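You operate a simulated robot arm through the tools that you are given. There is no shell and no other tool. Be economical: measure what you need, move in short steps, check, and stop when the job is done.

You run a simulated two-armed robot. Do the job below in one go: nothing can be reset, and whatever is moved stays where it is left.

## Task
Lift the crate onto the table, wipe the oil off the stool and wind in the teal reel's lead.
Fine: lift with both hands, its load aboard; put the wiping block back. What is to be rubbed or washed off counts as gone when no trace of it is left.
Where things are to end (x, y in the base frame): wooden crate within 70 mm of [430, 310].

The check looks at the end state, three seconds after you hand in, the way a careful person would. Anything else that was tipped, shoved, dropped, spilled or broken makes it a failure.

## Robot
Two 6-joint arms with two-finger grippers on one trunk, on a base that drives. Base frame: it is fixed to the floor where the robot stands at the start and does not move with it; the origin is under the middle of the robot, x ahead of it, y to its left, z up. Units: mm, rad, N and s.
The left shoulder is at the start at [70, 148, 1332], the right one opposite. With the tool pointing down near the work surface each hand reaches from about 160 to 460 mm from the robot's upright axis, wherever it stands, measured 20 degrees to its own side. Places, roughly: front of the folding table [500, 700, 700]; oil smear on the stool [400, -200, 600]; orange lead reel (6x11x8 cm) [800, 1000, 800]; winder on the orange lead reel [800, 1000, 800]; winder on the teal lead reel [400, 900, 800]. Payload 2.45 kg a hand.
The TCP of each hand is the grasp point between the finger pads, 30 mm short of the fingertips. In the tool frame z runs along the fingers and y along their closing line. Largest opening 106 mm; the body of the gripper starts 79 mm behind the TCP.
Orientation is that of the tool frame in the base frame, as a unit quaternion [x, y, z, w]. With the fingers straight down and closing along the base's y, the tool's x points along the base's -x, its y along +y and its z along -z.

## Interface
- The arms move only by the tool jog_arm. It takes "left_deltas", "right_deltas" or both (then of equal length, played together; a hand with none holds still); each is a list of rows, each a list of 6 numbers: the shift along the base's x, y, z in cm, then the turn, a rotation vector about the base's x, y, z in rad. In form: [[tx, ty, tz, ax, ay, az], ...]. A call has 1 to 10 rows; each row is the pose to reach, as a shift and turn from the pose commanded when the call began. "left_fingers" and "right_fingers" are, for a hand that has rows, the finger opening in cm, from 0 to 10.6, set as the call begins (left out, the last holds). A row lasts 0.2 s, in which the tool goes at most 50 mm and 0.15 rad; a call with a longer step from one row to the next is refused whole, and so is a gripper value outside its range. Where a pose cannot be reached the arm comes as near as it can. A force on the tool above 90 N (or 10 N above the force at the start of the call, whichever is more), or a blocked arm, ends the call early, and 0.2 s more pass. The fingers move at their own pace (about 72 mm/s each) and stop on an object; they squeeze with about 24 N. The grip force told is the motor's: it shows also when the fingers shut on nothing. Time passes only in rows, and 0.2 s behind the last, so rows that repeat a pose let the fingers close. It gives the time, the measured TCP pose, the force on the tool (base axes), the opening and the grip force at its end, in the units of the frame above (readings bear some noise), with the torque about the TCP (base axes, N m) and any sound that the robot's microphone picked up, and new pictures: "pictures" is both (left out), scene, wrist or none (wrist: the cameras of the hands that moved).
- Cameras (640 x 400 px; columns grow to the right, rows downward): "scene" is now at [119, 17.7, 1531.5]; the picture's right is [0.24, -0.97, 0.00], its down [-0.81, -0.20, -0.56] and it looks along [0.54, 0.13, -0.83] (base axes); focal length 244 px, centre (320, 200). "left" rides on the left gripper at [76, 2, -106] in its tool frame; the picture's right is [-0.02, 1.00, 0.00], its down [-0.78, -0.02, -0.62] and it looks along [-0.62, -0.01, 0.78] (tool axes); focal length 247 px, centre (320, 200). "right" rides on the right gripper at [76, -2, -106] in its tool frame; the picture's right is [0.02, 1.00, 0.00], its down [-0.78, 0.02, -0.62] and it looks along [-0.62, 0.01, 0.78] (tool axes); focal length 247 px, centre (320, 200). There is no depth. A picture from a camera that has moved, and an enlarged one, comes with that camera's place and axes in the base frame and with its lens.
- slide_trunk(by): slides the trunk up (or, below 0, down) by that many mm; the arms and the scene camera ride with it, the base frame stays. It gives what a move gives, with no picture.
- base_move(legs): drives the robot by 1 to 6 legs, each [ahead, left, turn to the left] in mm, mm and rad, along the robot's own axes; the way and the turn of a leg run together, so that a leg with both is an arc; at most 1500 mm and 3.142 rad a leg. The arms and the cameras ride along, it lands a little off, and it stops where it bumps. It gives what a move gives, and a new picture of the scene camera.
- turn_head(pan, tilt): turns the head with the scene camera to pan (to the left, within 1.501 rad either way) and tilt (down, from -0.506 to 1.204), counted from straight ahead of the robot. It gives what a move gives, and a new picture of the scene camera.
- close_up(camera, box): a new picture of the part [left, top, right, bottom] of that camera's present view, enlarged. No time passes.
- hand_in(): hands the job in; it is judged then, once.

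Work in short steps. Places have to be worked out from the pictures, the camera data and where the tool is seen: move nearer, look again, correct. Check each grasp and each placing, and mend what went wrong. You have 120 turns and 260 pictures in all, those below and enlarged ones among them. Open the grippers and draw the arms clear of the work before you hand the job in, unless the task says otherwise; then end with one line.

The tools are called as name(argument=value, ...) on one line, values as JSON. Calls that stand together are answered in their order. jog_arm: Moves the arms, as the interface text tells. Its arguments: {"type":"object","properties":{"left_deltas":{"type":"array","items":{"type":"array","items":{"type":"number"}}},"left_fingers":{"type":"number"},"right_deltas":{"type":"array","items":{"type":"array","items":{"type":"number"}}},"right_fingers":{"type":"number"},"pictures":{"type":"string","enum":["both","scene","wrist","none"]}},"required":[]} The other tools are called the same way: slide_trunk (by) slides the trunk up or down; base_move (legs) drives the base; turn_head (pan, tilt) turns the head that bears the scene camera; close_up (camera, box) takes an enlarged picture of a part of a camera's view; hand_in () hands the job in.

At the start:

```text
time: 0.0
left_position: [422.6, 431.1, 1149.4]
left_orientation: [0.0, 1.0, 0.0, 0.001]
left_ft_force: [-0.2, 1.7, 0.7]
left_moment: [0.0, 0.02, 0.01]
left_gripper_width: 106.2
left_grasp_force: 0.0
right_position: [604.5, -37.7, 998.0]
right_orientation: [0.006, 1.0, -0.005, 0.0]
right_ft_force: [-0.3, 0.0, 0.1]
right_moment: [0.02, 0.0, -0.01]
right_gripper_width: 106.2
right_grasp_force: 0.1
trunk travel left (down, up): [-804.0, 136.0]
robot x, y, heading: [-1.7, 0.8, -0.001]
head pan, tilt: [0.241, 0.979]
```

scene: 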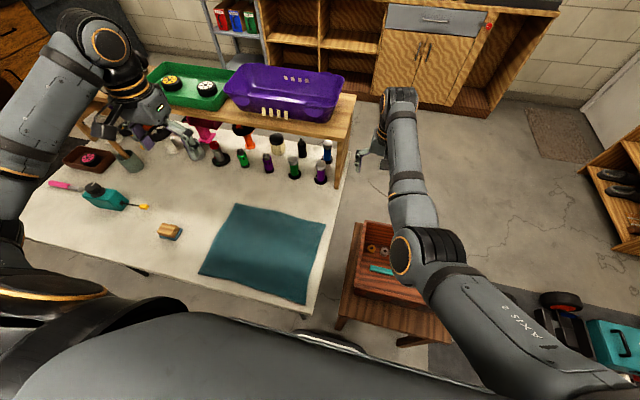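
right: 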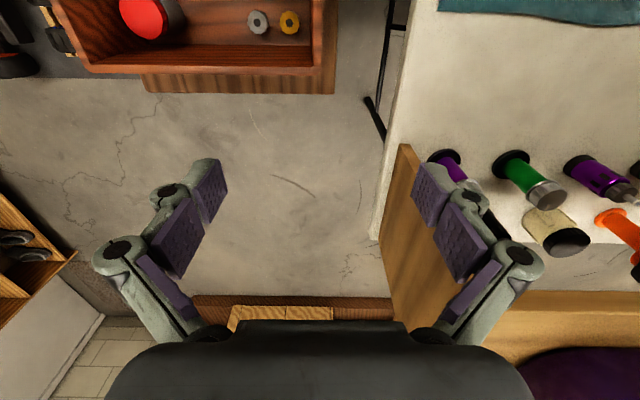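
left: 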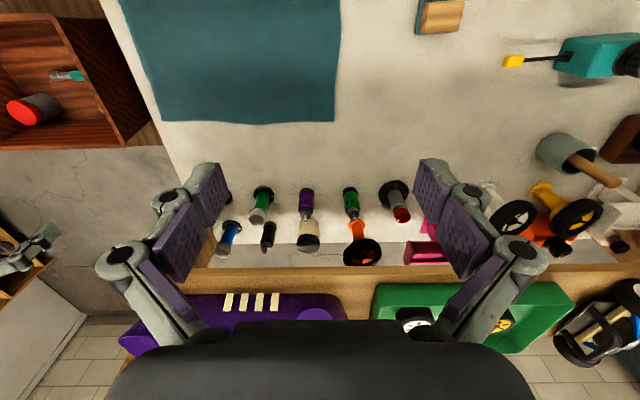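

The crate seems to stand on the stool at right; I look closer at the crate, stool and the table.

close_up(camera="scene", box=[300, 200, 500, 360])

close_up(camera="scene", box=[20, 100, 360, 310])

turn_head(pan=-0.4, tilt=1.15)

```text
2.50 times, centred on (400, 280) of scene
camera zoom: at [119.0, 17.7, 1531.5], right [0.24, -0.97, 0.0], down [-0.81, -0.2, -0.56], along [0.54, 0.13, -0.83], focal length 610 px, centre (120, 0)
```

zoom: 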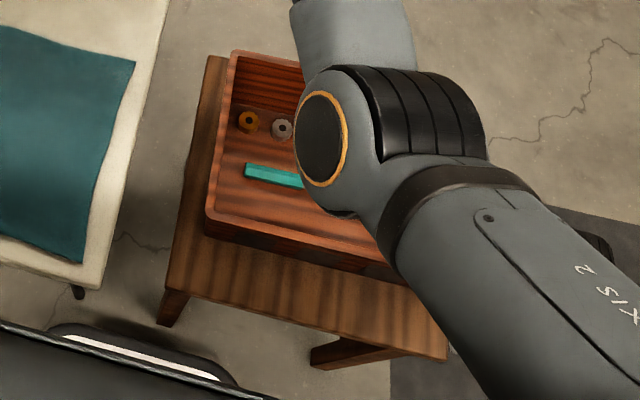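

```text
1.88 times, centred on (190, 205) of scene
camera zoom: at [119.0, 17.7, 1531.5], right [0.24, -0.97, 0.0], down [-0.81, -0.2, -0.56], along [0.54, 0.13, -0.83], focal length 459 px, centre (565, 191)
```

zoom: 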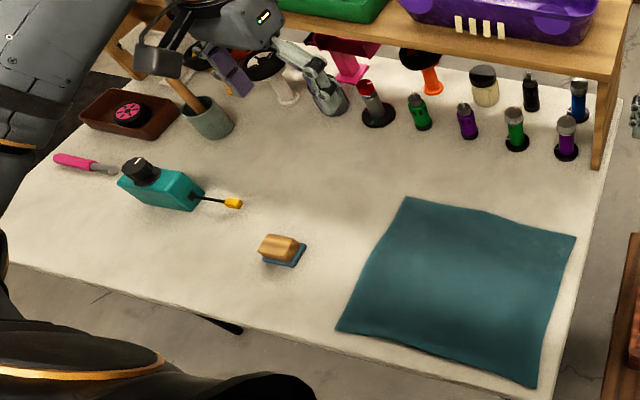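

```text
time: 1.0
left_position: [423.3, 430.0, 1149.4]
left_orientation: [0.0, 1.0, -0.001, 0.0]
left_ft_force: [-0.2, 1.3, -0.4]
left_moment: [0.01, -0.01, 0.0]
left_gripper_width: 106.1
left_grasp_force: 0.0
right_position: [605.4, -39.5, 998.6]
right_orientation: [0.007, 1.0, -0.006, 0.001]
right_ft_force: [-0.6, -0.2, 0.0]
right_moment: [0.0, 0.04, -0.02]
right_gripper_width: 106.3
right_grasp_force: 0.0
trunk travel left (down, up): [-804.0, 136.0]
robot x, y, heading: [0.4, -1.0, -0.006]
head pan, tilt: [-0.4, 1.15]
camera scene: at [105.0, -22.3, 1520.3], right [-0.39, -0.92, 0.0], down [-0.84, 0.35, -0.41], along [0.38, -0.16, -0.91], focal length 244 px, centre (320, 200)
```

scene: 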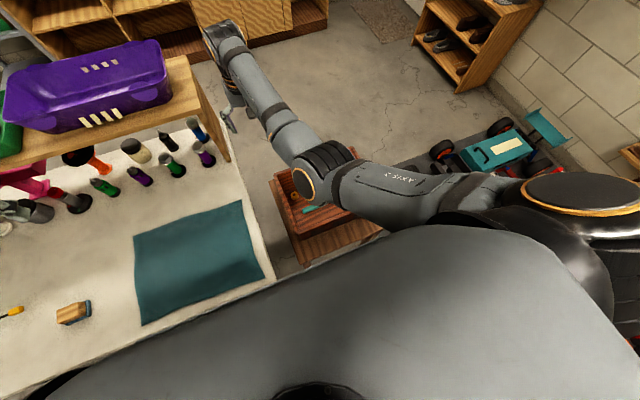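

The right arm hides the crate, so I move the right hand up and out to the side, watching with the head.

jog_arm(right_deltas=[[0, -2, 4, 0, 0, 0], [-2, -5, 7, 0, 0, 0], [-4, -9, 9, 0, 0, 0], [-6, -13, 11, 0, 0, 0], [-8, -17, 12, 0, 0, 0], [-10, -21, 13, 0, 0, 0], [-12, -25, 14, 0, 0, 0], [-15, -29, 14, 0, 0, 0], [-18, -32, 14, 0, 0, 0], [-21, -35, 14, 0, 0, 0]], pictures="both")

```text
time: 3.4
left_position: [420.6, 432.3, 1149.0]
left_orientation: [0.0, 1.0, -0.001, 0.002]
left_ft_force: [0.6, 0.1, 0.0]
left_moment: [-0.03, -0.03, -0.02]
left_gripper_width: 106.0
left_grasp_force: 0.0
right_position: [415.7, -295.4, 1078.3]
right_orientation: [0.008, 0.988, 0.149, 0.044]
right_ft_force: [0.8, 0.6, -0.2]
right_moment: [-0.04, -0.03, -0.03]
right_gripper_width: 105.8
right_grasp_force: 0.1
right hand out of reach, approached as far as the arm can: row 2, 3, 4, 5, 6, 7, 8, 9, 10
trunk travel left (down, up): [-804.0, 136.0]
robot x, y, heading: [1.1, 1.8, -0.007]
head pan, tilt: [-0.4, 1.15]
stopped in row 10 (right hand): the arm was blocked; the commanded pose is now the measured one
camera scene: at [102.4, -20.0, 1520.5], right [-0.39, -0.92, 0.0], down [-0.84, 0.35, -0.41], along [0.38, -0.16, -0.91], focal length 244 px, centre (320, 200)
camera right: at [330.1, -324.7, 1172.3], right [-0.02, 0.96, 0.29], down [0.72, -0.19, 0.66], along [0.69, 0.23, -0.69], focal length 247 px, centre (320, 200)
```

scene: 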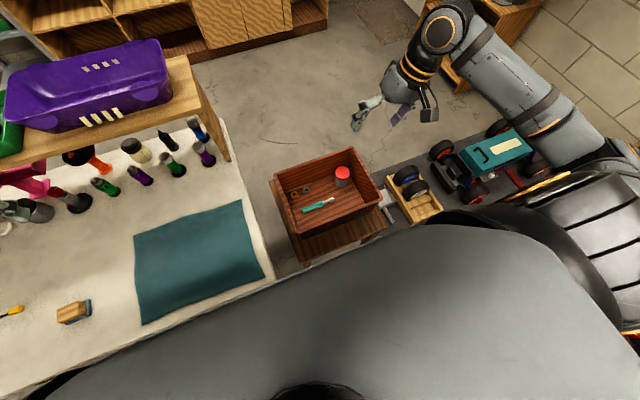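
right: 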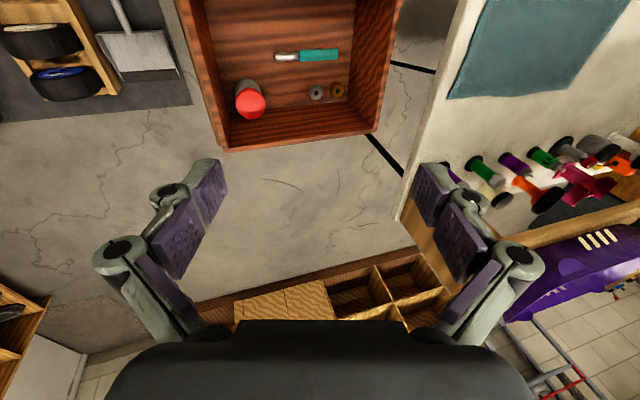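

The crate with its load (can, screwdriver, two rings) is in view; I enlarge it to measure.

close_up(camera="scene", box=[250, 130, 410, 270])

close_up(camera="right", box=[160, 0, 420, 162])

```text
2.86 times, centred on (330, 200) of scene
camera zoom: at [102.4, -20.0, 1520.5], right [-0.39, -0.92, 0.0], down [-0.84, 0.35, -0.41], along [0.38, -0.16, -0.91], focal length 697 px, centre (291, 200)
```

zoom: 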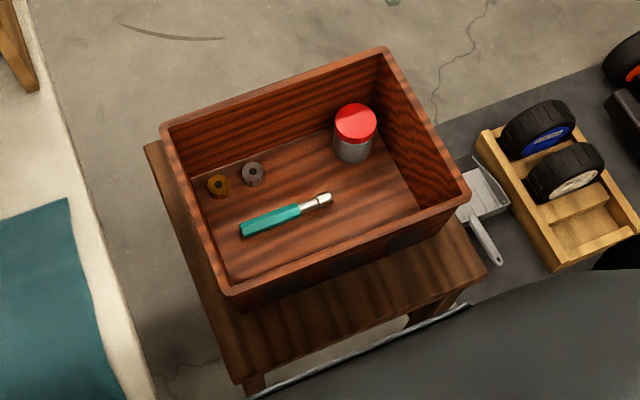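

```text
2.46 times, centred on (290, 81) of right
camera zoom: at [330.1, -324.7, 1172.3], right [-0.02, 0.96, 0.29], down [0.72, -0.19, 0.66], along [0.69, 0.23, -0.69], focal length 608 px, centre (394, 493)
```

zoom: 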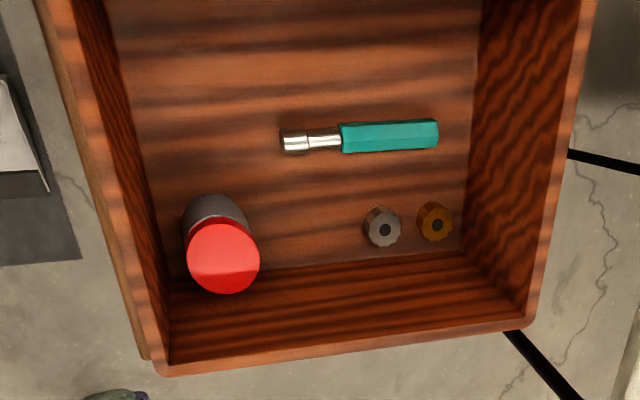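

The crate rim works out to x 356–604, y −374…−48, z ≈718 and the stool to ≈600. I drive right to face the crate, keeping x, and lower the trunk so that the arms reach farther.

base_move(legs=[[0, -205, 0]])

slide_trunk(by=-150)

turn_head(pan=0.0, tilt=0.95)

```text
time: 5.0
left_position: [424.1, 229.1, 1147.8]
left_orientation: [-0.001, 1.0, -0.001, 0.001]
left_ft_force: [-0.3, 0.2, -0.1]
left_moment: [-0.03, 0.01, -0.03]
left_gripper_width: 106.0
left_grasp_force: 0.1
right_position: [417.0, -499.2, 1078.6]
right_orientation: [0.008, 0.988, 0.149, 0.043]
right_ft_force: [0.9, 0.1, -0.3]
right_moment: [0.01, -0.02, 0.04]
right_gripper_width: 105.9
right_grasp_force: 0.1
trunk travel left (down, up): [-804.0, 136.0]
robot x, y, heading: [-0.5, -205.1, 0.003]
head pan, tilt: [-0.4, 1.15]
camera scene: at [104.8, -223.8, 1520.3], right [-0.39, -0.92, 0.0], down [-0.84, 0.35, -0.41], along [0.38, -0.16, -0.91], focal length 244 px, centre (320, 200)
```

scene: 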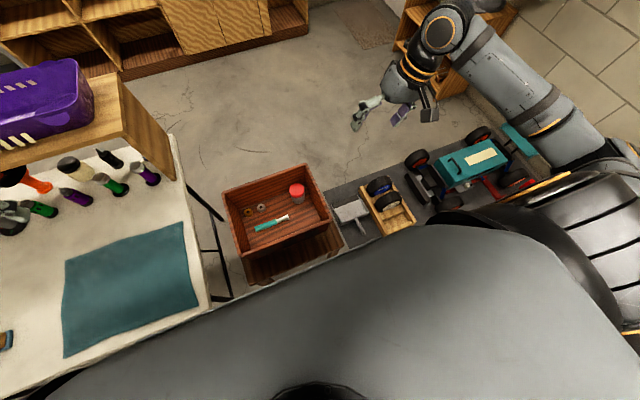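

```text
time: 6.8
left_position: [422.9, 226.0, 999.7]
left_orientation: [-0.001, 1.0, 0.0, 0.0]
left_ft_force: [0.0, -0.5, 0.7]
left_moment: [-0.02, -0.02, -0.02]
left_gripper_width: 105.8
left_grasp_force: 0.0
right_position: [417.1, -500.9, 928.6]
right_orientation: [0.008, 0.988, 0.15, 0.044]
right_ft_force: [0.3, 0.0, 0.5]
right_moment: [0.0, -0.01, 0.01]
right_gripper_width: 105.7
right_grasp_force: 0.0
trunk travel left (down, up): [-654.0, 286.0]
robot x, y, heading: [-0.3, -205.5, 0.001]
head pan, tilt: [-0.4, 1.15]
```

```text
time: 7.7
left_position: [423.2, 226.9, 999.4]
left_orientation: [-0.001, 1.0, 0.0, 0.0]
left_ft_force: [-0.2, 1.1, 0.3]
left_moment: [-0.02, 0.0, -0.02]
left_gripper_width: 105.8
left_grasp_force: 0.0
right_position: [418.5, -500.1, 928.0]
right_orientation: [0.008, 0.988, 0.151, 0.043]
right_ft_force: [0.8, 0.1, 0.4]
right_moment: [0.02, 0.0, 0.01]
right_gripper_width: 105.9
right_grasp_force: 0.1
trunk travel left (down, up): [-654.0, 286.0]
robot x, y, heading: [2.9, -204.4, 0.001]
head pan, tilt: [0.0, 0.949]
camera scene: at [122.9, -203.5, 1383.6], right [0.0, -1.0, 0.0], down [-0.81, 0.0, -0.58], along [0.58, 0.0, -0.81], focal length 244 px, centre (320, 200)
```

scene: 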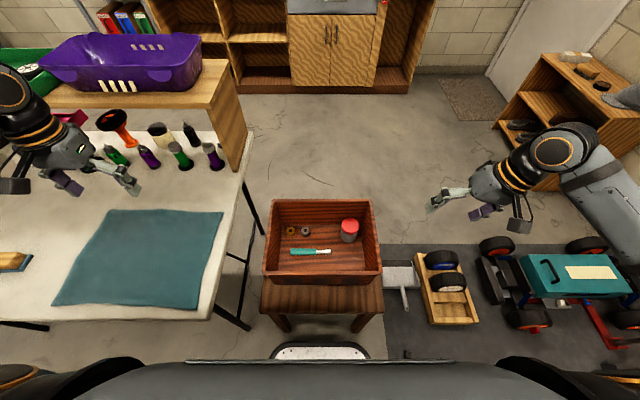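

The view agrees (crate centre ≈[475, −207], side walls at y ≈ −46 and −371). I bring both hands above the side walls with fingers half open.

jog_arm(left_deltas=[[0.5, -3, 0, 0, 0, 0], [1, -6, -1, 0, 0, 0], [1.5, -9, -2, 0, 0, 0], [2, -12, -4, 0, 0, 0], [2.5, -15, -6, 0, 0, 0], [3, -18, -8, 0, 0, 0], [3.5, -21, -10, 0, 0, 0], [4, -24, -12, 0, 0, 0], [4.6, -26, -14, 0, 0, 0], [5.2, -27.3, -15, 0, 0, 0]], right_deltas=[[0.5, 1, 0, -0.03, 0.01, 0], [1, 2, -0.5, -0.06, 0.02, 0], [1.5, 3, -1, -0.1, 0.03, 0], [2, 4, -2, -0.13, 0.04, 0], [2.5, 6, -3, -0.16, 0.05, 0], [3, 7.5, -4, -0.2, 0.06, 0.01], [3.5, 9, -5, -0.23, 0.07, 0.01], [4, 10.5, -6, -0.26, 0.08, 0.01], [5, 12, -7, -0.3, 0.088, 0.016], [5.7, 13, -8, -0.3, 0.088, 0.016]], left_fingers=5, right_fingers=5, pictures="both")

```text
time: 10.1
left_position: [486.6, 62.1, 810.3]
left_orientation: [-0.02, 0.995, 0.102, 0.006]
left_ft_force: [-1.1, -0.2, 0.5]
left_moment: [0.03, -0.06, -0.01]
left_gripper_width: 49.9
left_grasp_force: 0.0
left hand out of reach, approached as far as the arm can: row 1, 2, 3, 4, 5, 6, 7, 8, 9, 10
right_position: [476.9, -381.1, 802.2]
right_orientation: [0.004, 1.0, -0.019, 0.0]
right_ft_force: [-0.3, 0.2, 0.2]
right_moment: [0.04, -0.09, 0.01]
right_gripper_width: 50.2
right_grasp_force: 0.1
right hand out of reach, approached as far as the arm can: row 3, 4, 5, 6, 7, 8, 9, 10
trunk travel left (down, up): [-654.0, 286.0]
robot x, y, heading: [1.5, -202.4, 0.002]
head pan, tilt: [0.0, 0.949]
stopped in row 10 (left hand): the arm was blocked; the commanded pose is now the measured one
camera scene: at [119.2, -208.7, 1384.1], right [0.0, -1.0, 0.0], down [-0.81, 0.0, -0.58], along [0.58, 0.0, -0.81], focal length 244 px, centre (320, 200)
camera right: at [400.2, -377.3, 907.6], right [-0.01, 1.0, -0.04], down [0.78, 0.03, 0.62], along [0.62, -0.02, -0.78], focal length 247 px, centre (320, 200)
camera left: at [408.4, 39.2, 913.2], right [-0.02, 0.98, 0.2], down [0.78, -0.11, 0.62], along [0.63, 0.17, -0.76], focal length 247 px, centre (320, 200)
```

scene: 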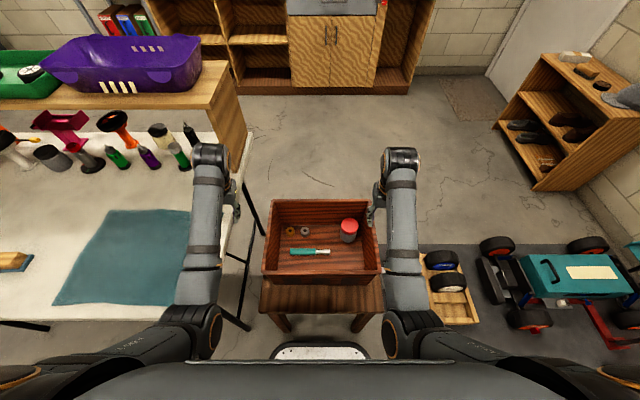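
right: 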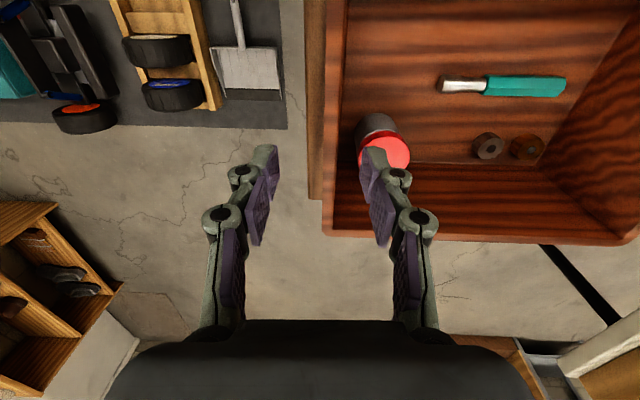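
left: 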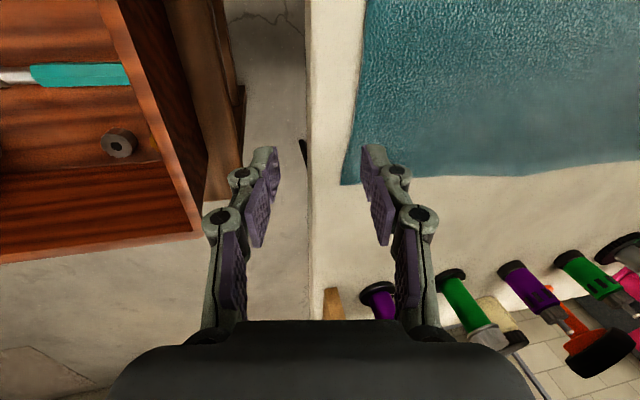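

The arms were folded too tightly at this height (they reach nearer when lower). I raise the trunk 150 mm, then bring the hands relatively lower, above the walls.

slide_trunk(by=150)

jog_arm(left_deltas=[[0, -1, -2, -0.03, 0, 0], [0, -2, -4, -0.06, 0, -0.01], [0, -3, -6, -0.1, 0, -0.02], [0, -4, -8, -0.13, 0, -0.03], [0, -5.5, -10, -0.16, 0, -0.03], [-0.3, -7, -11, -0.2, 0.01, -0.04], [-0.6, -8.5, -11, -0.204, 0.012, -0.04], [-0.8, -10, -11, -0.204, 0.012, -0.04], [-1.1, -10.9, -11, -0.204, 0.012, -0.04], [-1.1, -10.9, -11, -0.204, 0.012, -0.04]], right_deltas=[[0, 0.1, -2, 0.01, 0, 0], [0, 0.2, -4, 0.02, 0, 0], [0, 0.4, -6, 0.03, 0, 0], [0, 0.6, -8, 0.038, 0, 0.008], [0, 0.8, -10, 0.038, 0, 0.008], [-0.1, 1, -10.2, 0.038, 0, 0.008], [-0.2, 1.2, -10.2, 0.038, 0, 0.008], [-0.2, 1.2, -10.2, 0.038, 0, 0.008], [-0.2, 1.2, -10.2, 0.038, 0, 0.008], [-0.2, 1.2, -10.2, 0.038, 0, 0.008]], pictures="both")

```text
time: 11.8
left_position: [487.2, 64.2, 957.1]
left_orientation: [-0.02, 0.995, 0.099, 0.004]
left_ft_force: [-0.2, -0.6, -0.2]
left_moment: [-0.01, -0.02, -0.02]
left_gripper_width: 50.1
left_grasp_force: 0.0
right_position: [479.8, -377.7, 950.6]
right_orientation: [0.004, 1.0, -0.02, -0.002]
right_ft_force: [0.7, 0.3, -0.1]
right_moment: [-0.03, -0.01, -0.01]
right_gripper_width: 50.0
right_grasp_force: 0.0
trunk travel left (down, up): [-804.0, 136.0]
robot x, y, heading: [0.4, -201.8, 0.004]
head pan, tilt: [0.0, 0.949]
```

```text
time: 14.0
left_position: [476.9, -44.5, 846.1]
left_orientation: [0.001, 1.0, -0.002, -0.002]
left_ft_force: [0.6, -0.1, 0.1]
left_moment: [-0.02, -0.01, -0.02]
left_gripper_width: 49.8
left_grasp_force: 0.1
right_position: [477.6, -363.5, 848.1]
right_orientation: [0.0, 1.0, 0.0, -0.002]
right_ft_force: [0.4, 0.3, 0.5]
right_moment: [-0.01, -0.04, -0.02]
right_gripper_width: 50.0
right_grasp_force: 0.1
trunk travel left (down, up): [-804.0, 136.0]
robot x, y, heading: [1.4, -202.2, 0.005]
head pan, tilt: [0.0, 0.949]
camera scene: at [123.1, -203.1, 1533.6], right [0.0, -1.0, 0.0], down [-0.81, 0.0, -0.58], along [0.58, 0.0, -0.81], focal length 244 px, centre (320, 200)
camera right: at [400.8, -365.4, 955.3], right [-0.02, 1.0, 0.0], down [0.79, 0.02, 0.62], along [0.62, 0.01, -0.79], focal length 247 px, centre (320, 200)
camera left: at [400.5, -42.1, 953.2], right [0.02, 1.0, -0.01], down [0.79, -0.01, 0.62], along [0.62, -0.02, -0.79], focal length 247 px, centre (320, 200)
```

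scene: 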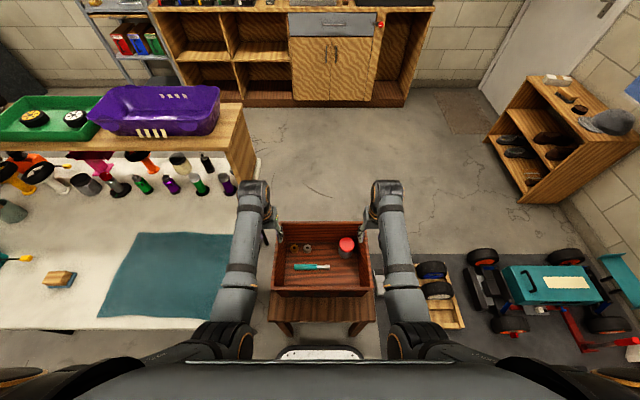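
right: 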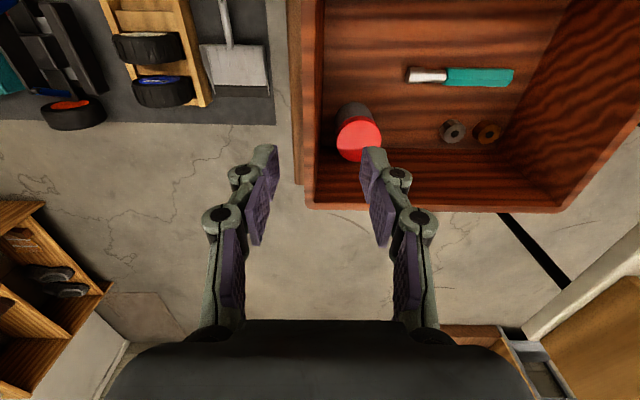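
left: 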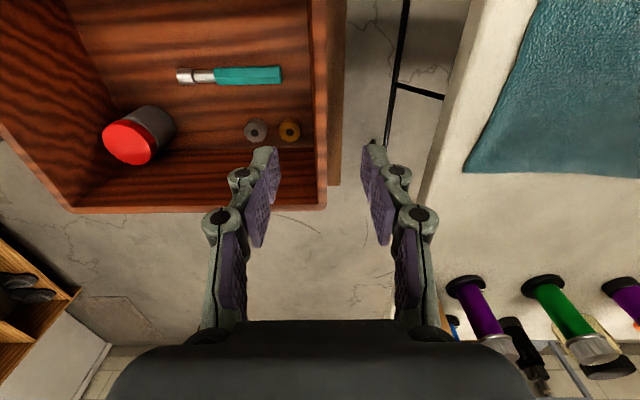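

Refined: left wall at y ≈ −47, right ≈ −372; the can is near x 516, y −321. I shift grips to x ≈ 470, narrow the openings and lower the trunk to just above the rim to check.

jog_arm(left_deltas=[[-0.7, -0.25, 0, 0, 0, 0], [-0.7, -0.25, 0, 0, 0, 0]], right_deltas=[[-0.75, -0.85, 0, 0, 0, 0], [-0.75, -0.85, 0, 0, 0, 0]], left_fingers=3.8, right_fingers=3.8, pictures="none")

slide_trunk(by=-90)

close_up(camera="left", box=[220, 80, 420, 280])

close_up(camera="right", box=[220, 80, 420, 280])

```text
time: 14.6
left_position: [469.7, -47.3, 846.0]
left_orientation: [0.002, 1.0, -0.003, -0.001]
left_ft_force: [-0.5, -0.1, 0.2]
left_moment: [-0.02, -0.03, -0.01]
left_gripper_width: 37.6
left_grasp_force: 0.2
right_position: [468.1, -371.9, 848.4]
right_orientation: [-0.001, 1.0, 0.0, -0.002]
right_ft_force: [-0.5, 0.4, 0.6]
right_moment: [-0.01, 0.02, 0.04]
right_gripper_width: 38.0
right_grasp_force: 0.1
trunk travel left (down, up): [-804.0, 136.0]
robot x, y, heading: [1.8, -201.1, -0.002]
head pan, tilt: [0.0, 0.949]
```

```text
time: 15.9
left_position: [470.0, -47.7, 756.3]
left_orientation: [0.002, 1.0, -0.003, -0.002]
left_ft_force: [0.1, -0.4, 0.0]
left_moment: [-0.02, 0.04, 0.02]
left_gripper_width: 37.6
left_grasp_force: 0.0
right_position: [470.0, -372.1, 759.6]
right_orientation: [0.0, 1.0, -0.001, -0.002]
right_ft_force: [0.4, -1.0, 1.0]
right_moment: [0.0, 0.01, 0.0]
right_gripper_width: 37.9
right_grasp_force: 0.2
trunk travel left (down, up): [-714.0, 226.0]
robot x, y, heading: [1.5, -205.7, -0.001]
head pan, tilt: [0.0, 0.949]
```

```text
2.00 times, centred on (320, 180) of left
camera zoom: at [393.5, -44.3, 863.4], right [0.02, 1.0, -0.01], down [0.79, -0.01, 0.62], along [0.62, -0.02, -0.79], focal length 494 px, centre (320, 240)
```

zoom: 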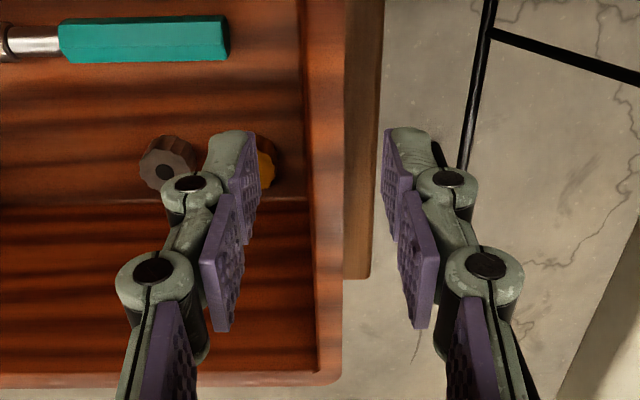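

```text
2.00 times, centred on (320, 180) of right
camera zoom: at [393.4, -373.9, 865.4], right [-0.02, 1.0, 0.0], down [0.79, 0.02, 0.62], along [0.62, 0.01, -0.79], focal length 494 px, centre (320, 240)
```

zoom: 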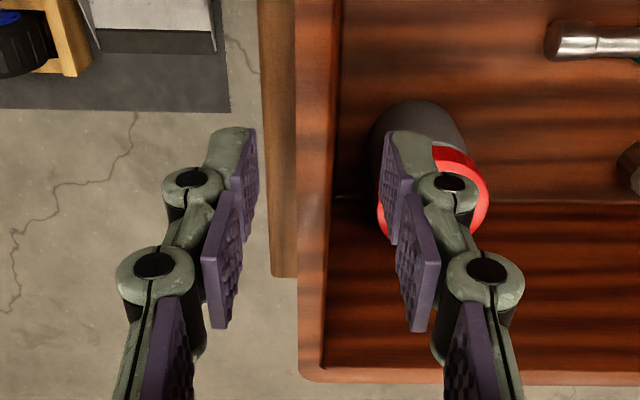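

Both walls lie between the fingers and the can is clear. I lower 65 mm.

slide_trunk(by=-64)

close_up(camera="left", box=[220, 80, 420, 280])

close_up(camera="right", box=[220, 80, 420, 280])

```text
time: 16.9
left_position: [470.1, -47.9, 692.9]
left_orientation: [0.001, 1.0, -0.002, -0.001]
left_ft_force: [-0.2, -0.1, -0.3]
left_moment: [0.04, 0.01, -0.01]
left_gripper_width: 37.7
left_grasp_force: 0.0
right_position: [468.7, -373.4, 695.2]
right_orientation: [0.0, 1.0, 0.001, -0.002]
right_ft_force: [0.7, 0.6, 0.0]
right_moment: [-0.01, 0.0, -0.01]
right_gripper_width: 38.0
right_grasp_force: 0.1
trunk travel left (down, up): [-650.0, 290.0]
robot x, y, heading: [-1.0, -204.5, -0.0]
head pan, tilt: [0.0, 0.949]
```

```text
2.00 times, centred on (320, 180) of left
camera zoom: at [393.5, -44.3, 799.4], right [0.02, 1.0, -0.01], down [0.79, -0.01, 0.62], along [0.62, -0.02, -0.79], focal length 494 px, centre (320, 240)
```

zoom: 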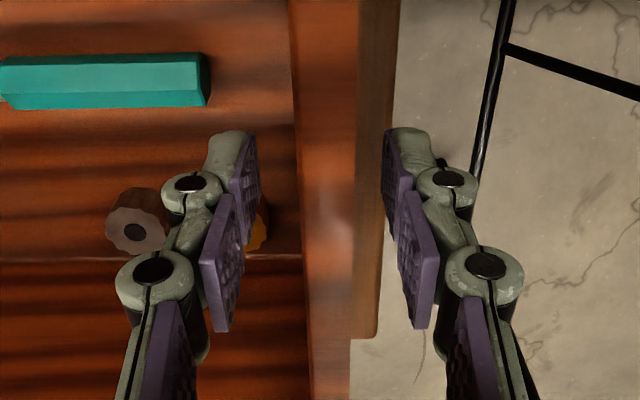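

```text
2.00 times, centred on (320, 180) of right
camera zoom: at [393.4, -373.9, 801.4], right [-0.02, 1.0, 0.0], down [0.79, 0.02, 0.62], along [0.62, 0.01, -0.79], focal length 494 px, centre (320, 240)
```

zoom: 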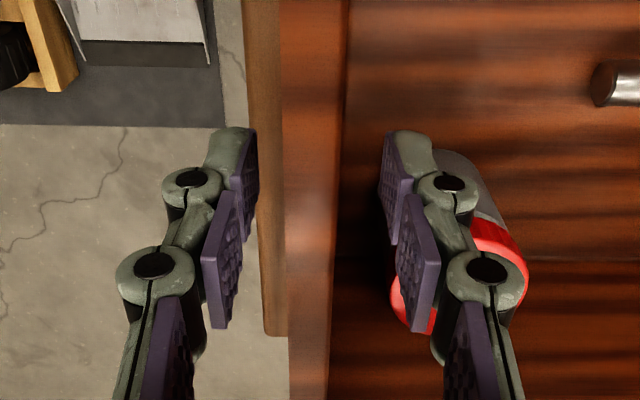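

Both walls are between the pads with no contact; I close both hands.

jog_arm(left_deltas=[[0, 0, 0, 0, 0, 0], [0, 0, 0, 0, 0, 0], [0, 0, 0, 0, 0, 0]], right_deltas=[[0, -0.2, 0, 0, 0, 0], [0, -0.2, 0, 0, 0, 0], [0, -0.2, 0, 0, 0, 0]], left_fingers=0, right_fingers=0, pictures="none")

slide_trunk(by=20)

turn_head(pan=0.0, tilt=1.0)

```text
time: 17.7
left_position: [470.0, -49.6, 692.0]
left_orientation: [0.002, 1.0, -0.009, -0.002]
left_ft_force: [-0.2, -34.0, -0.2]
left_moment: [-1.22, -0.14, 0.18]
left_gripper_width: 6.3
left_grasp_force: 24.4
right_position: [469.3, -371.5, 694.0]
right_orientation: [-0.001, 1.0, 0.005, -0.002]
right_ft_force: [0.0, 35.8, -0.9]
right_moment: [1.21, -0.11, -0.08]
right_gripper_width: 6.6
right_grasp_force: 24.1
trunk travel left (down, up): [-650.0, 290.0]
robot x, y, heading: [1.4, -206.9, -0.0]
head pan, tilt: [0.0, 0.949]
```

```text
time: 18.4
left_position: [469.7, -49.8, 711.7]
left_orientation: [0.002, 1.0, -0.008, -0.002]
left_ft_force: [0.6, -35.4, -4.1]
left_moment: [-1.2, 0.26, 0.11]
left_gripper_width: 6.5
left_grasp_force: 24.4
right_position: [470.4, -371.1, 713.7]
right_orientation: [-0.001, 1.0, 0.006, -0.002]
right_ft_force: [0.4, 36.3, -5.3]
right_moment: [1.18, 0.05, -0.08]
right_gripper_width: 6.5
right_grasp_force: 24.1
trunk travel left (down, up): [-670.0, 270.0]
robot x, y, heading: [-2.2, -203.8, 0.004]
head pan, tilt: [0.0, 0.949]
```

```text
time: 19.0
left_position: [471.1, -49.8, 712.6]
left_orientation: [0.002, 1.0, -0.008, -0.003]
left_ft_force: [0.2, -36.4, -4.4]
left_moment: [-1.16, 0.15, 0.1]
left_gripper_width: 6.3
left_grasp_force: 23.7
right_position: [468.9, -370.7, 713.2]
right_orientation: [-0.001, 1.0, 0.005, -0.002]
right_ft_force: [1.3, 36.2, -4.6]
right_moment: [1.18, 0.09, -0.13]
right_gripper_width: 6.7
right_grasp_force: 24.1
trunk travel left (down, up): [-670.0, 270.0]
robot x, y, heading: [-0.2, -207.9, 0.001]
head pan, tilt: [0.0, 1.0]
camera scene: at [121.5, -203.3, 1395.8], right [0.0, -1.0, 0.0], down [-0.84, 0.0, -0.54], along [0.54, 0.0, -0.84], focal length 244 px, centre (320, 200)
```

scene: 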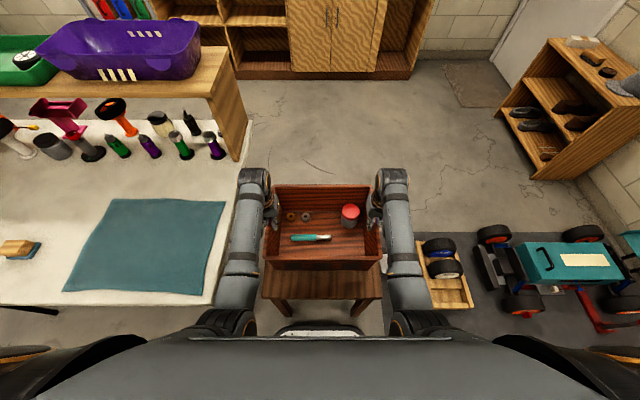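

The crate is lifted with about 5 N per hand and the load in place. I raise it well above the table height, then drive left and slightly back.

slide_trunk(by=190)

base_move(legs=[[-40, 200, 0]])

```text
time: 21.1
left_position: [470.7, -50.3, 901.9]
left_orientation: [0.002, 1.0, -0.007, -0.002]
left_ft_force: [-0.1, -37.4, -3.9]
left_moment: [-1.22, 0.11, 0.11]
left_gripper_width: 6.2
left_grasp_force: 24.3
right_position: [469.4, -372.0, 904.5]
right_orientation: [-0.001, 1.0, 0.005, -0.002]
right_ft_force: [-0.6, 36.2, -5.5]
right_moment: [1.15, 0.15, -0.09]
right_gripper_width: 6.4
right_grasp_force: 23.6
trunk travel left (down, up): [-860.0, 80.0]
robot x, y, heading: [2.7, -204.7, 0.004]
head pan, tilt: [0.0, 1.0]
```

```text
time: 22.7
left_position: [430.2, 147.1, 901.8]
left_orientation: [0.002, 1.0, -0.007, -0.003]
left_ft_force: [0.0, -36.6, -4.5]
left_moment: [-1.2, 0.15, 0.13]
left_gripper_width: 6.3
left_grasp_force: 24.2
right_position: [431.1, -173.5, 903.8]
right_orientation: [-0.001, 1.0, 0.005, -0.003]
right_ft_force: [0.0, 36.1, -5.1]
right_moment: [1.18, 0.12, -0.08]
right_gripper_width: 6.5
right_grasp_force: 23.6
trunk travel left (down, up): [-860.0, 80.0]
robot x, y, heading: [-38.5, -3.5, -0.003]
head pan, tilt: [0.0, 1.0]
camera scene: at [81.7, -6.6, 1585.8], right [0.0, -1.0, 0.0], down [-0.84, 0.0, -0.54], along [0.54, 0.0, -0.84], focal length 244 px, centre (320, 200)
```

scene: 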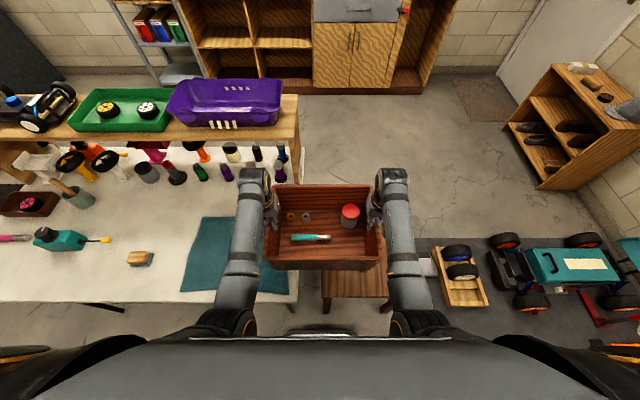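

All steady; I drive the rest of the way left (hands' midpoint is at y −13, needs 310).

base_move(legs=[[0, 323, 0]])

close_up(camera="left", box=[0, 0, 640, 400])

close_up(camera="right", box=[0, 0, 640, 400])

```text
time: 24.8
left_position: [430.0, 468.2, 901.6]
left_orientation: [0.001, 1.0, -0.008, -0.003]
left_ft_force: [0.4, -3.4, -4.7]
left_moment: [-0.85, 0.1, 0.17]
left_gripper_width: 6.3
left_grasp_force: 23.5
right_position: [430.0, 148.6, 905.4]
right_orientation: [-0.002, 1.0, 0.007, -0.002]
right_ft_force: [-0.6, 2.2, -4.2]
right_moment: [0.86, 0.15, -0.13]
right_gripper_width: 6.5
right_grasp_force: 24.2
trunk travel left (down, up): [-860.0, 80.0]
robot x, y, heading: [-42.6, 314.7, 0.003]
head pan, tilt: [0.0, 1.0]
camera scene: at [80.7, 315.7, 1585.8], right [0.0, -1.0, 0.0], down [-0.84, 0.0, -0.54], along [0.54, 0.0, -0.84], focal length 244 px, centre (320, 200)
```

scene: 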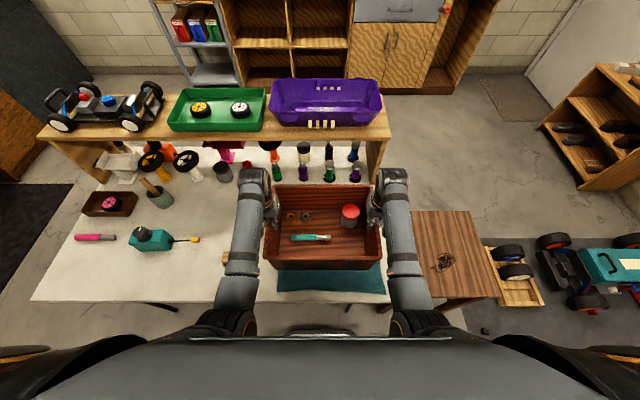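

```text
1.00 times, centred on (320, 200) of left (not enlarged: the box is as wide or as high as the picture)
camera zoom: at [353.7, 473.1, 1009.2], right [0.02, 1.0, -0.02], down [0.79, -0.01, 0.62], along [0.62, -0.03, -0.79], focal length 247 px, centre (320, 200)
```

zoom: 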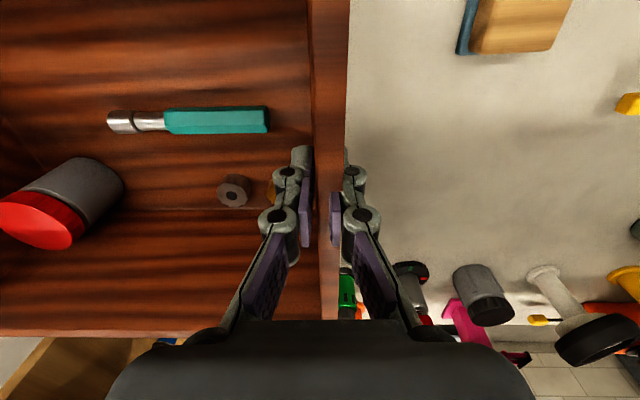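

```text
1.00 times, centred on (320, 200) of right (not enlarged: the box is as wide or as high as the picture)
camera zoom: at [353.5, 146.0, 1010.6], right [-0.02, 1.0, 0.01], down [0.79, 0.01, 0.62], along [0.62, 0.02, -0.79], focal length 247 px, centre (320, 200)
```

zoom: 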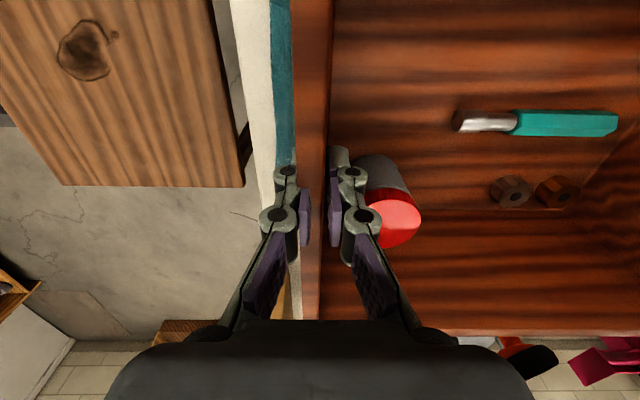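

The crate is over the mat at about [435, 308]; the smear is visible on the stool now. I lower in steps, watching the force.

slide_trunk(by=-45)

turn_head(pan=0.0, tilt=0.85)

```text
time: 25.7
left_position: [426.4, 470.3, 860.8]
left_orientation: [0.002, 1.0, -0.009, 0.001]
left_ft_force: [-2.9, -2.7, 18.8]
left_moment: [-1.26, -0.14, 0.21]
left_gripper_width: 6.5
left_grasp_force: 24.4
right_position: [426.1, 149.4, 863.3]
right_orientation: [-0.001, 1.0, 0.007, 0.001]
right_ft_force: [0.2, 4.2, 13.6]
right_moment: [1.26, -0.78, -0.25]
right_gripper_width: 6.8
right_grasp_force: 24.4
trunk travel left (down, up): [-815.0, 125.0]
robot x, y, heading: [-42.0, 316.1, 0.005]
head pan, tilt: [0.0, 1.0]
```

```text
time: 26.4
left_position: [426.3, 468.5, 861.3]
left_orientation: [0.001, 1.0, -0.01, 0.0]
left_ft_force: [-3.5, -9.4, 21.0]
left_moment: [-1.33, -0.18, 0.16]
left_gripper_width: 6.3
left_grasp_force: 24.1
right_position: [425.9, 150.7, 861.8]
right_orientation: [-0.002, 1.0, 0.007, 0.001]
right_ft_force: [1.8, 10.6, 16.8]
right_moment: [1.31, -0.65, -0.21]
right_gripper_width: 6.5
right_grasp_force: 24.0
trunk travel left (down, up): [-815.0, 125.0]
robot x, y, heading: [-38.6, 317.5, -0.002]
head pan, tilt: [0.0, 0.85]
camera scene: at [81.6, 317.6, 1552.7], right [0.0, -1.0, 0.0], down [-0.75, 0.0, -0.66], along [0.66, 0.0, -0.75], focal length 244 px, centre (320, 200)
```

scene: 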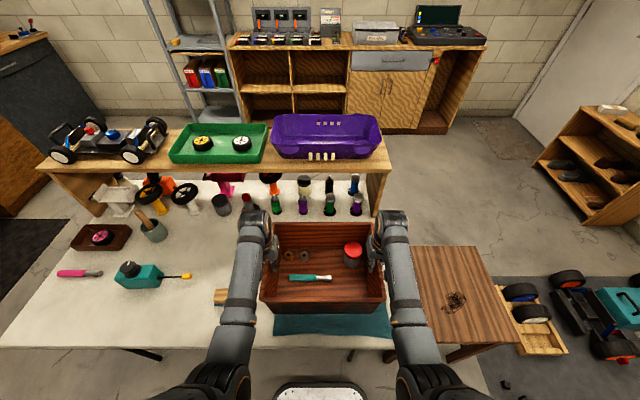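

The crate rests on the table (about +19/+14 N). I ease up 4 mm and open both hands a little.

slide_trunk(by=4)

jog_arm(left_deltas=[[0, 0, 0, 0, 0, 0], [0, 0, 0, 0, 0, 0], [0, 0, 0, 0, 0, 0]], right_deltas=[[0, 0, 0, 0, 0, 0], [0, 0, 0, 0, 0, 0], [0, 0, 0, 0, 0, 0]], left_fingers=3.6, right_fingers=3.4, pictures="both")

```text
time: 26.9
left_position: [424.6, 469.4, 860.7]
left_orientation: [0.002, 1.0, -0.01, -0.002]
left_ft_force: [-3.4, -14.0, 4.3]
left_moment: [-1.3, 0.09, 0.11]
left_gripper_width: 6.3
left_grasp_force: 24.1
right_position: [424.6, 150.2, 863.9]
right_orientation: [-0.001, 1.0, 0.006, -0.003]
right_ft_force: [-2.3, 15.1, 1.7]
right_moment: [1.29, -0.44, -0.21]
right_gripper_width: 6.9
right_grasp_force: 24.7
trunk travel left (down, up): [-819.0, 121.0]
robot x, y, heading: [-38.7, 312.7, 0.006]
head pan, tilt: [0.0, 0.85]
```

```text
time: 27.7
left_position: [428.9, 470.6, 862.8]
left_orientation: [0.001, 1.0, -0.008, -0.003]
left_ft_force: [0.4, 0.5, 0.3]
left_moment: [0.01, 0.02, 0.04]
left_gripper_width: 36.1
left_grasp_force: 0.0
right_position: [428.3, 150.0, 863.8]
right_orientation: [-0.002, 1.0, 0.006, -0.001]
right_ft_force: [-1.3, -0.4, 0.3]
right_moment: [-0.01, 0.0, -0.05]
right_gripper_width: 34.2
right_grasp_force: 0.1
trunk travel left (down, up): [-819.0, 121.0]
robot x, y, heading: [-39.2, 319.3, 0.0]
head pan, tilt: [0.0, 0.85]
camera scene: at [88.3, 317.5, 1556.0], right [0.0, -1.0, 0.0], down [-0.75, 0.0, -0.66], along [0.66, 0.0, -0.75], focal length 244 px, centre (320, 200)
camera right: at [353.0, 146.9, 970.0], right [-0.02, 1.0, 0.01], down [0.79, 0.01, 0.62], along [0.62, 0.02, -0.79], focal length 247 px, centre (320, 200)
camera left: at [353.1, 474.3, 968.2], right [0.02, 1.0, -0.02], down [0.79, -0.01, 0.62], along [0.62, -0.03, -0.79], focal length 247 px, centre (320, 200)
```

scene: 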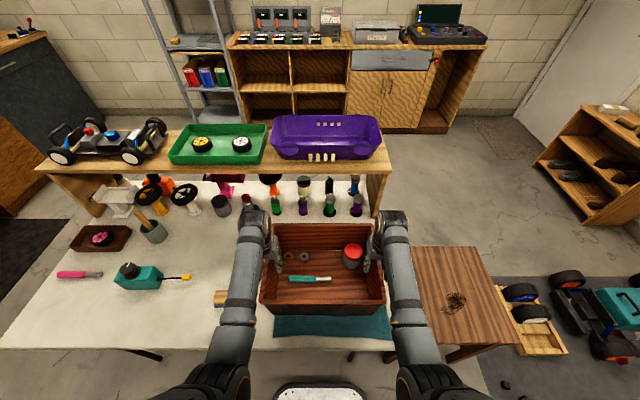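
right: 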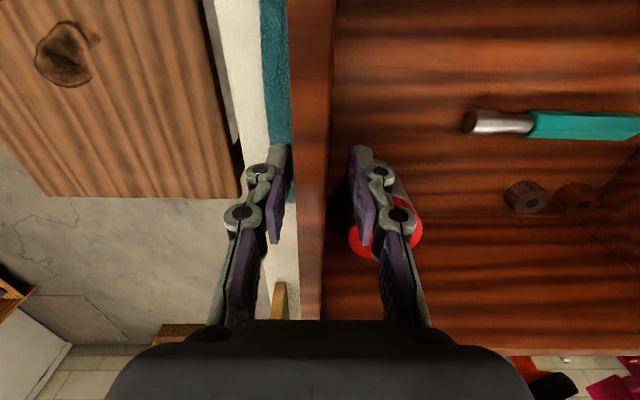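
left: 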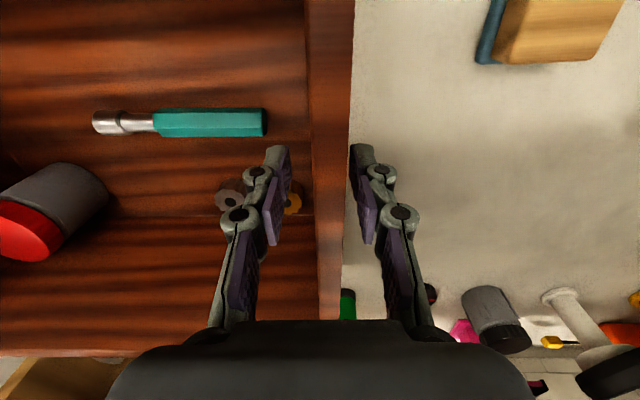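

Released cleanly. I raise the trunk to clear the rim and look at the block and reel.

slide_trunk(by=115)

turn_head(pan=0.6, tilt=0.85)

close_up(camera="left", box=[0, 0, 640, 400])

```text
time: 29.2
left_position: [428.5, 469.6, 976.6]
left_orientation: [0.002, 1.0, -0.008, -0.003]
left_ft_force: [0.6, 0.0, -0.3]
left_moment: [0.02, -0.02, -0.01]
left_gripper_width: 36.1
left_grasp_force: 0.1
right_position: [428.0, 149.9, 978.7]
right_orientation: [-0.002, 1.0, 0.005, -0.001]
right_ft_force: [0.5, 0.3, 0.4]
right_moment: [0.0, 0.01, 0.06]
right_gripper_width: 33.9
right_grasp_force: 0.1
trunk travel left (down, up): [-934.0, 6.0]
robot x, y, heading: [-43.3, 320.7, 0.006]
head pan, tilt: [0.0, 0.85]
```

```text
time: 30.2
left_position: [430.2, 470.7, 976.7]
left_orientation: [0.001, 1.0, -0.009, -0.002]
left_ft_force: [0.0, -0.1, 0.3]
left_moment: [-0.02, -0.01, -0.03]
left_gripper_width: 35.9
left_grasp_force: 0.0
right_position: [428.5, 149.2, 979.8]
right_orientation: [-0.001, 1.0, 0.006, -0.002]
right_ft_force: [-0.4, 0.0, -0.5]
right_moment: [-0.03, -0.01, -0.04]
right_gripper_width: 34.2
right_grasp_force: 0.0
trunk travel left (down, up): [-934.0, 6.0]
robot x, y, heading: [-41.5, 318.7, 0.001]
head pan, tilt: [0.6, 0.85]
camera scene: at [73.9, 361.5, 1671.1], right [0.57, -0.82, 0.0], down [-0.62, -0.43, -0.66], along [0.54, 0.37, -0.75], focal length 244 px, centre (320, 200)
```

scene: 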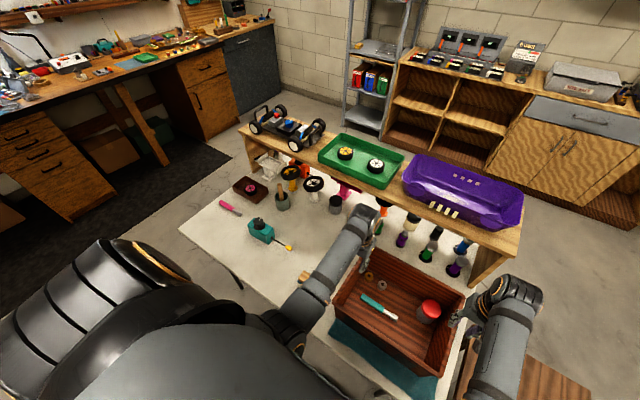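

```text
1.00 times, centred on (320, 200) of left (not enlarged: the box is as wide or as high as the picture)
camera zoom: at [352.7, 474.1, 1083.4], right [0.02, 1.0, -0.02], down [0.79, -0.01, 0.62], along [0.62, -0.03, -0.79], focal length 247 px, centre (320, 200)
```

zoom: 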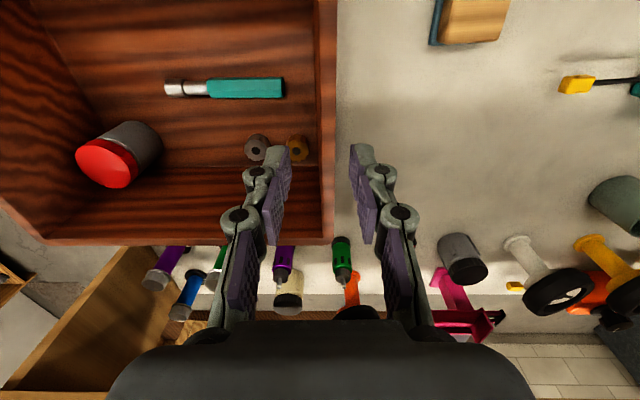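

The table top works out to z ≈ 760 and the block near [370, 640]. I drive left 165 mm to bring the left hand above the block and look with the wrist camera.

base_move(legs=[[0, 165, 0]])

jog_arm(left_deltas=[[-2, 0, 0, 0, 0, 0], [-5, 0, 0, 0, 0, 0], [-7, 0, -1, 0, 0, 0], [-7, 0, -1, 0, 0, 0]], left_fingers=10, pictures="wrist")

```text
time: 31.6
left_position: [428.7, 630.7, 978.4]
left_orientation: [0.003, 1.0, -0.009, -0.001]
left_ft_force: [0.0, -0.6, 0.5]
left_moment: [0.01, -0.02, -0.02]
left_gripper_width: 35.9
left_grasp_force: 0.0
right_position: [429.5, 310.1, 979.4]
right_orientation: [-0.001, 1.0, 0.007, -0.001]
right_ft_force: [0.5, -0.5, -1.3]
right_moment: [0.05, -0.05, 0.02]
right_gripper_width: 34.0
right_grasp_force: 0.0
trunk travel left (down, up): [-934.0, 6.0]
robot x, y, heading: [-43.1, 479.2, 0.003]
head pan, tilt: [0.6, 0.85]
camera scene: at [73.8, 521.6, 1671.2], right [0.57, -0.82, 0.0], down [-0.62, -0.42, -0.66], along [0.54, 0.38, -0.75], focal length 244 px, centre (320, 200)
```

scene: 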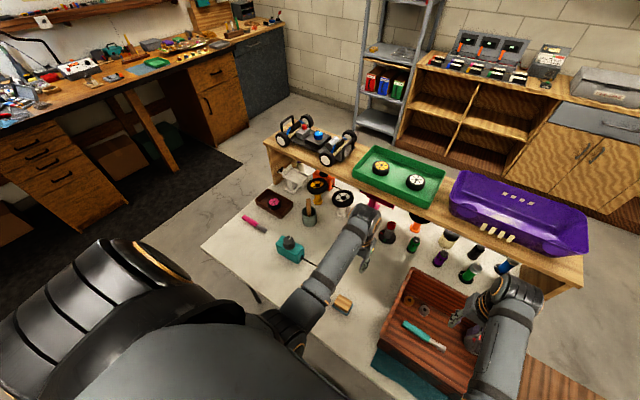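

```text
time: 32.6
left_position: [365.7, 645.9, 967.8]
left_orientation: [0.002, 1.0, 0.005, 0.004]
left_ft_force: [0.0, 0.5, -0.2]
left_moment: [-0.01, -0.04, 0.01]
left_gripper_width: 99.7
left_grasp_force: 0.1
right_position: [428.5, 312.2, 978.5]
right_orientation: [0.0, 1.0, 0.006, -0.002]
right_ft_force: [0.4, -1.0, -0.8]
right_moment: [0.01, -0.01, 0.0]
right_gripper_width: 34.0
right_grasp_force: 0.1
trunk travel left (down, up): [-934.0, 6.0]
robot x, y, heading: [-38.5, 482.2, -0.001]
head pan, tilt: [0.6, 0.85]
camera left: at [287.8, 647.8, 1074.3], right [0.03, 1.0, 0.01], down [0.78, -0.03, 0.63], along [0.63, -0.01, -0.78], focal length 247 px, centre (320, 200)
```

left: 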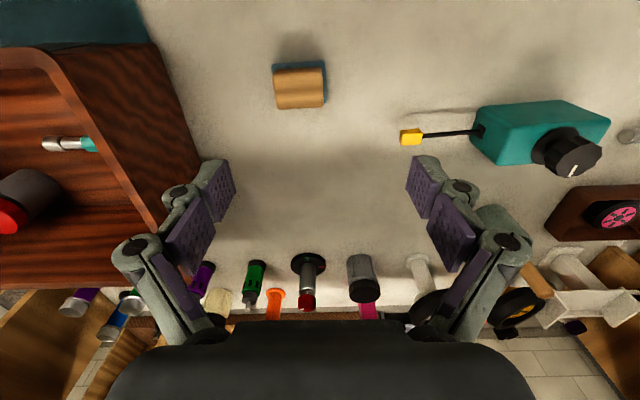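

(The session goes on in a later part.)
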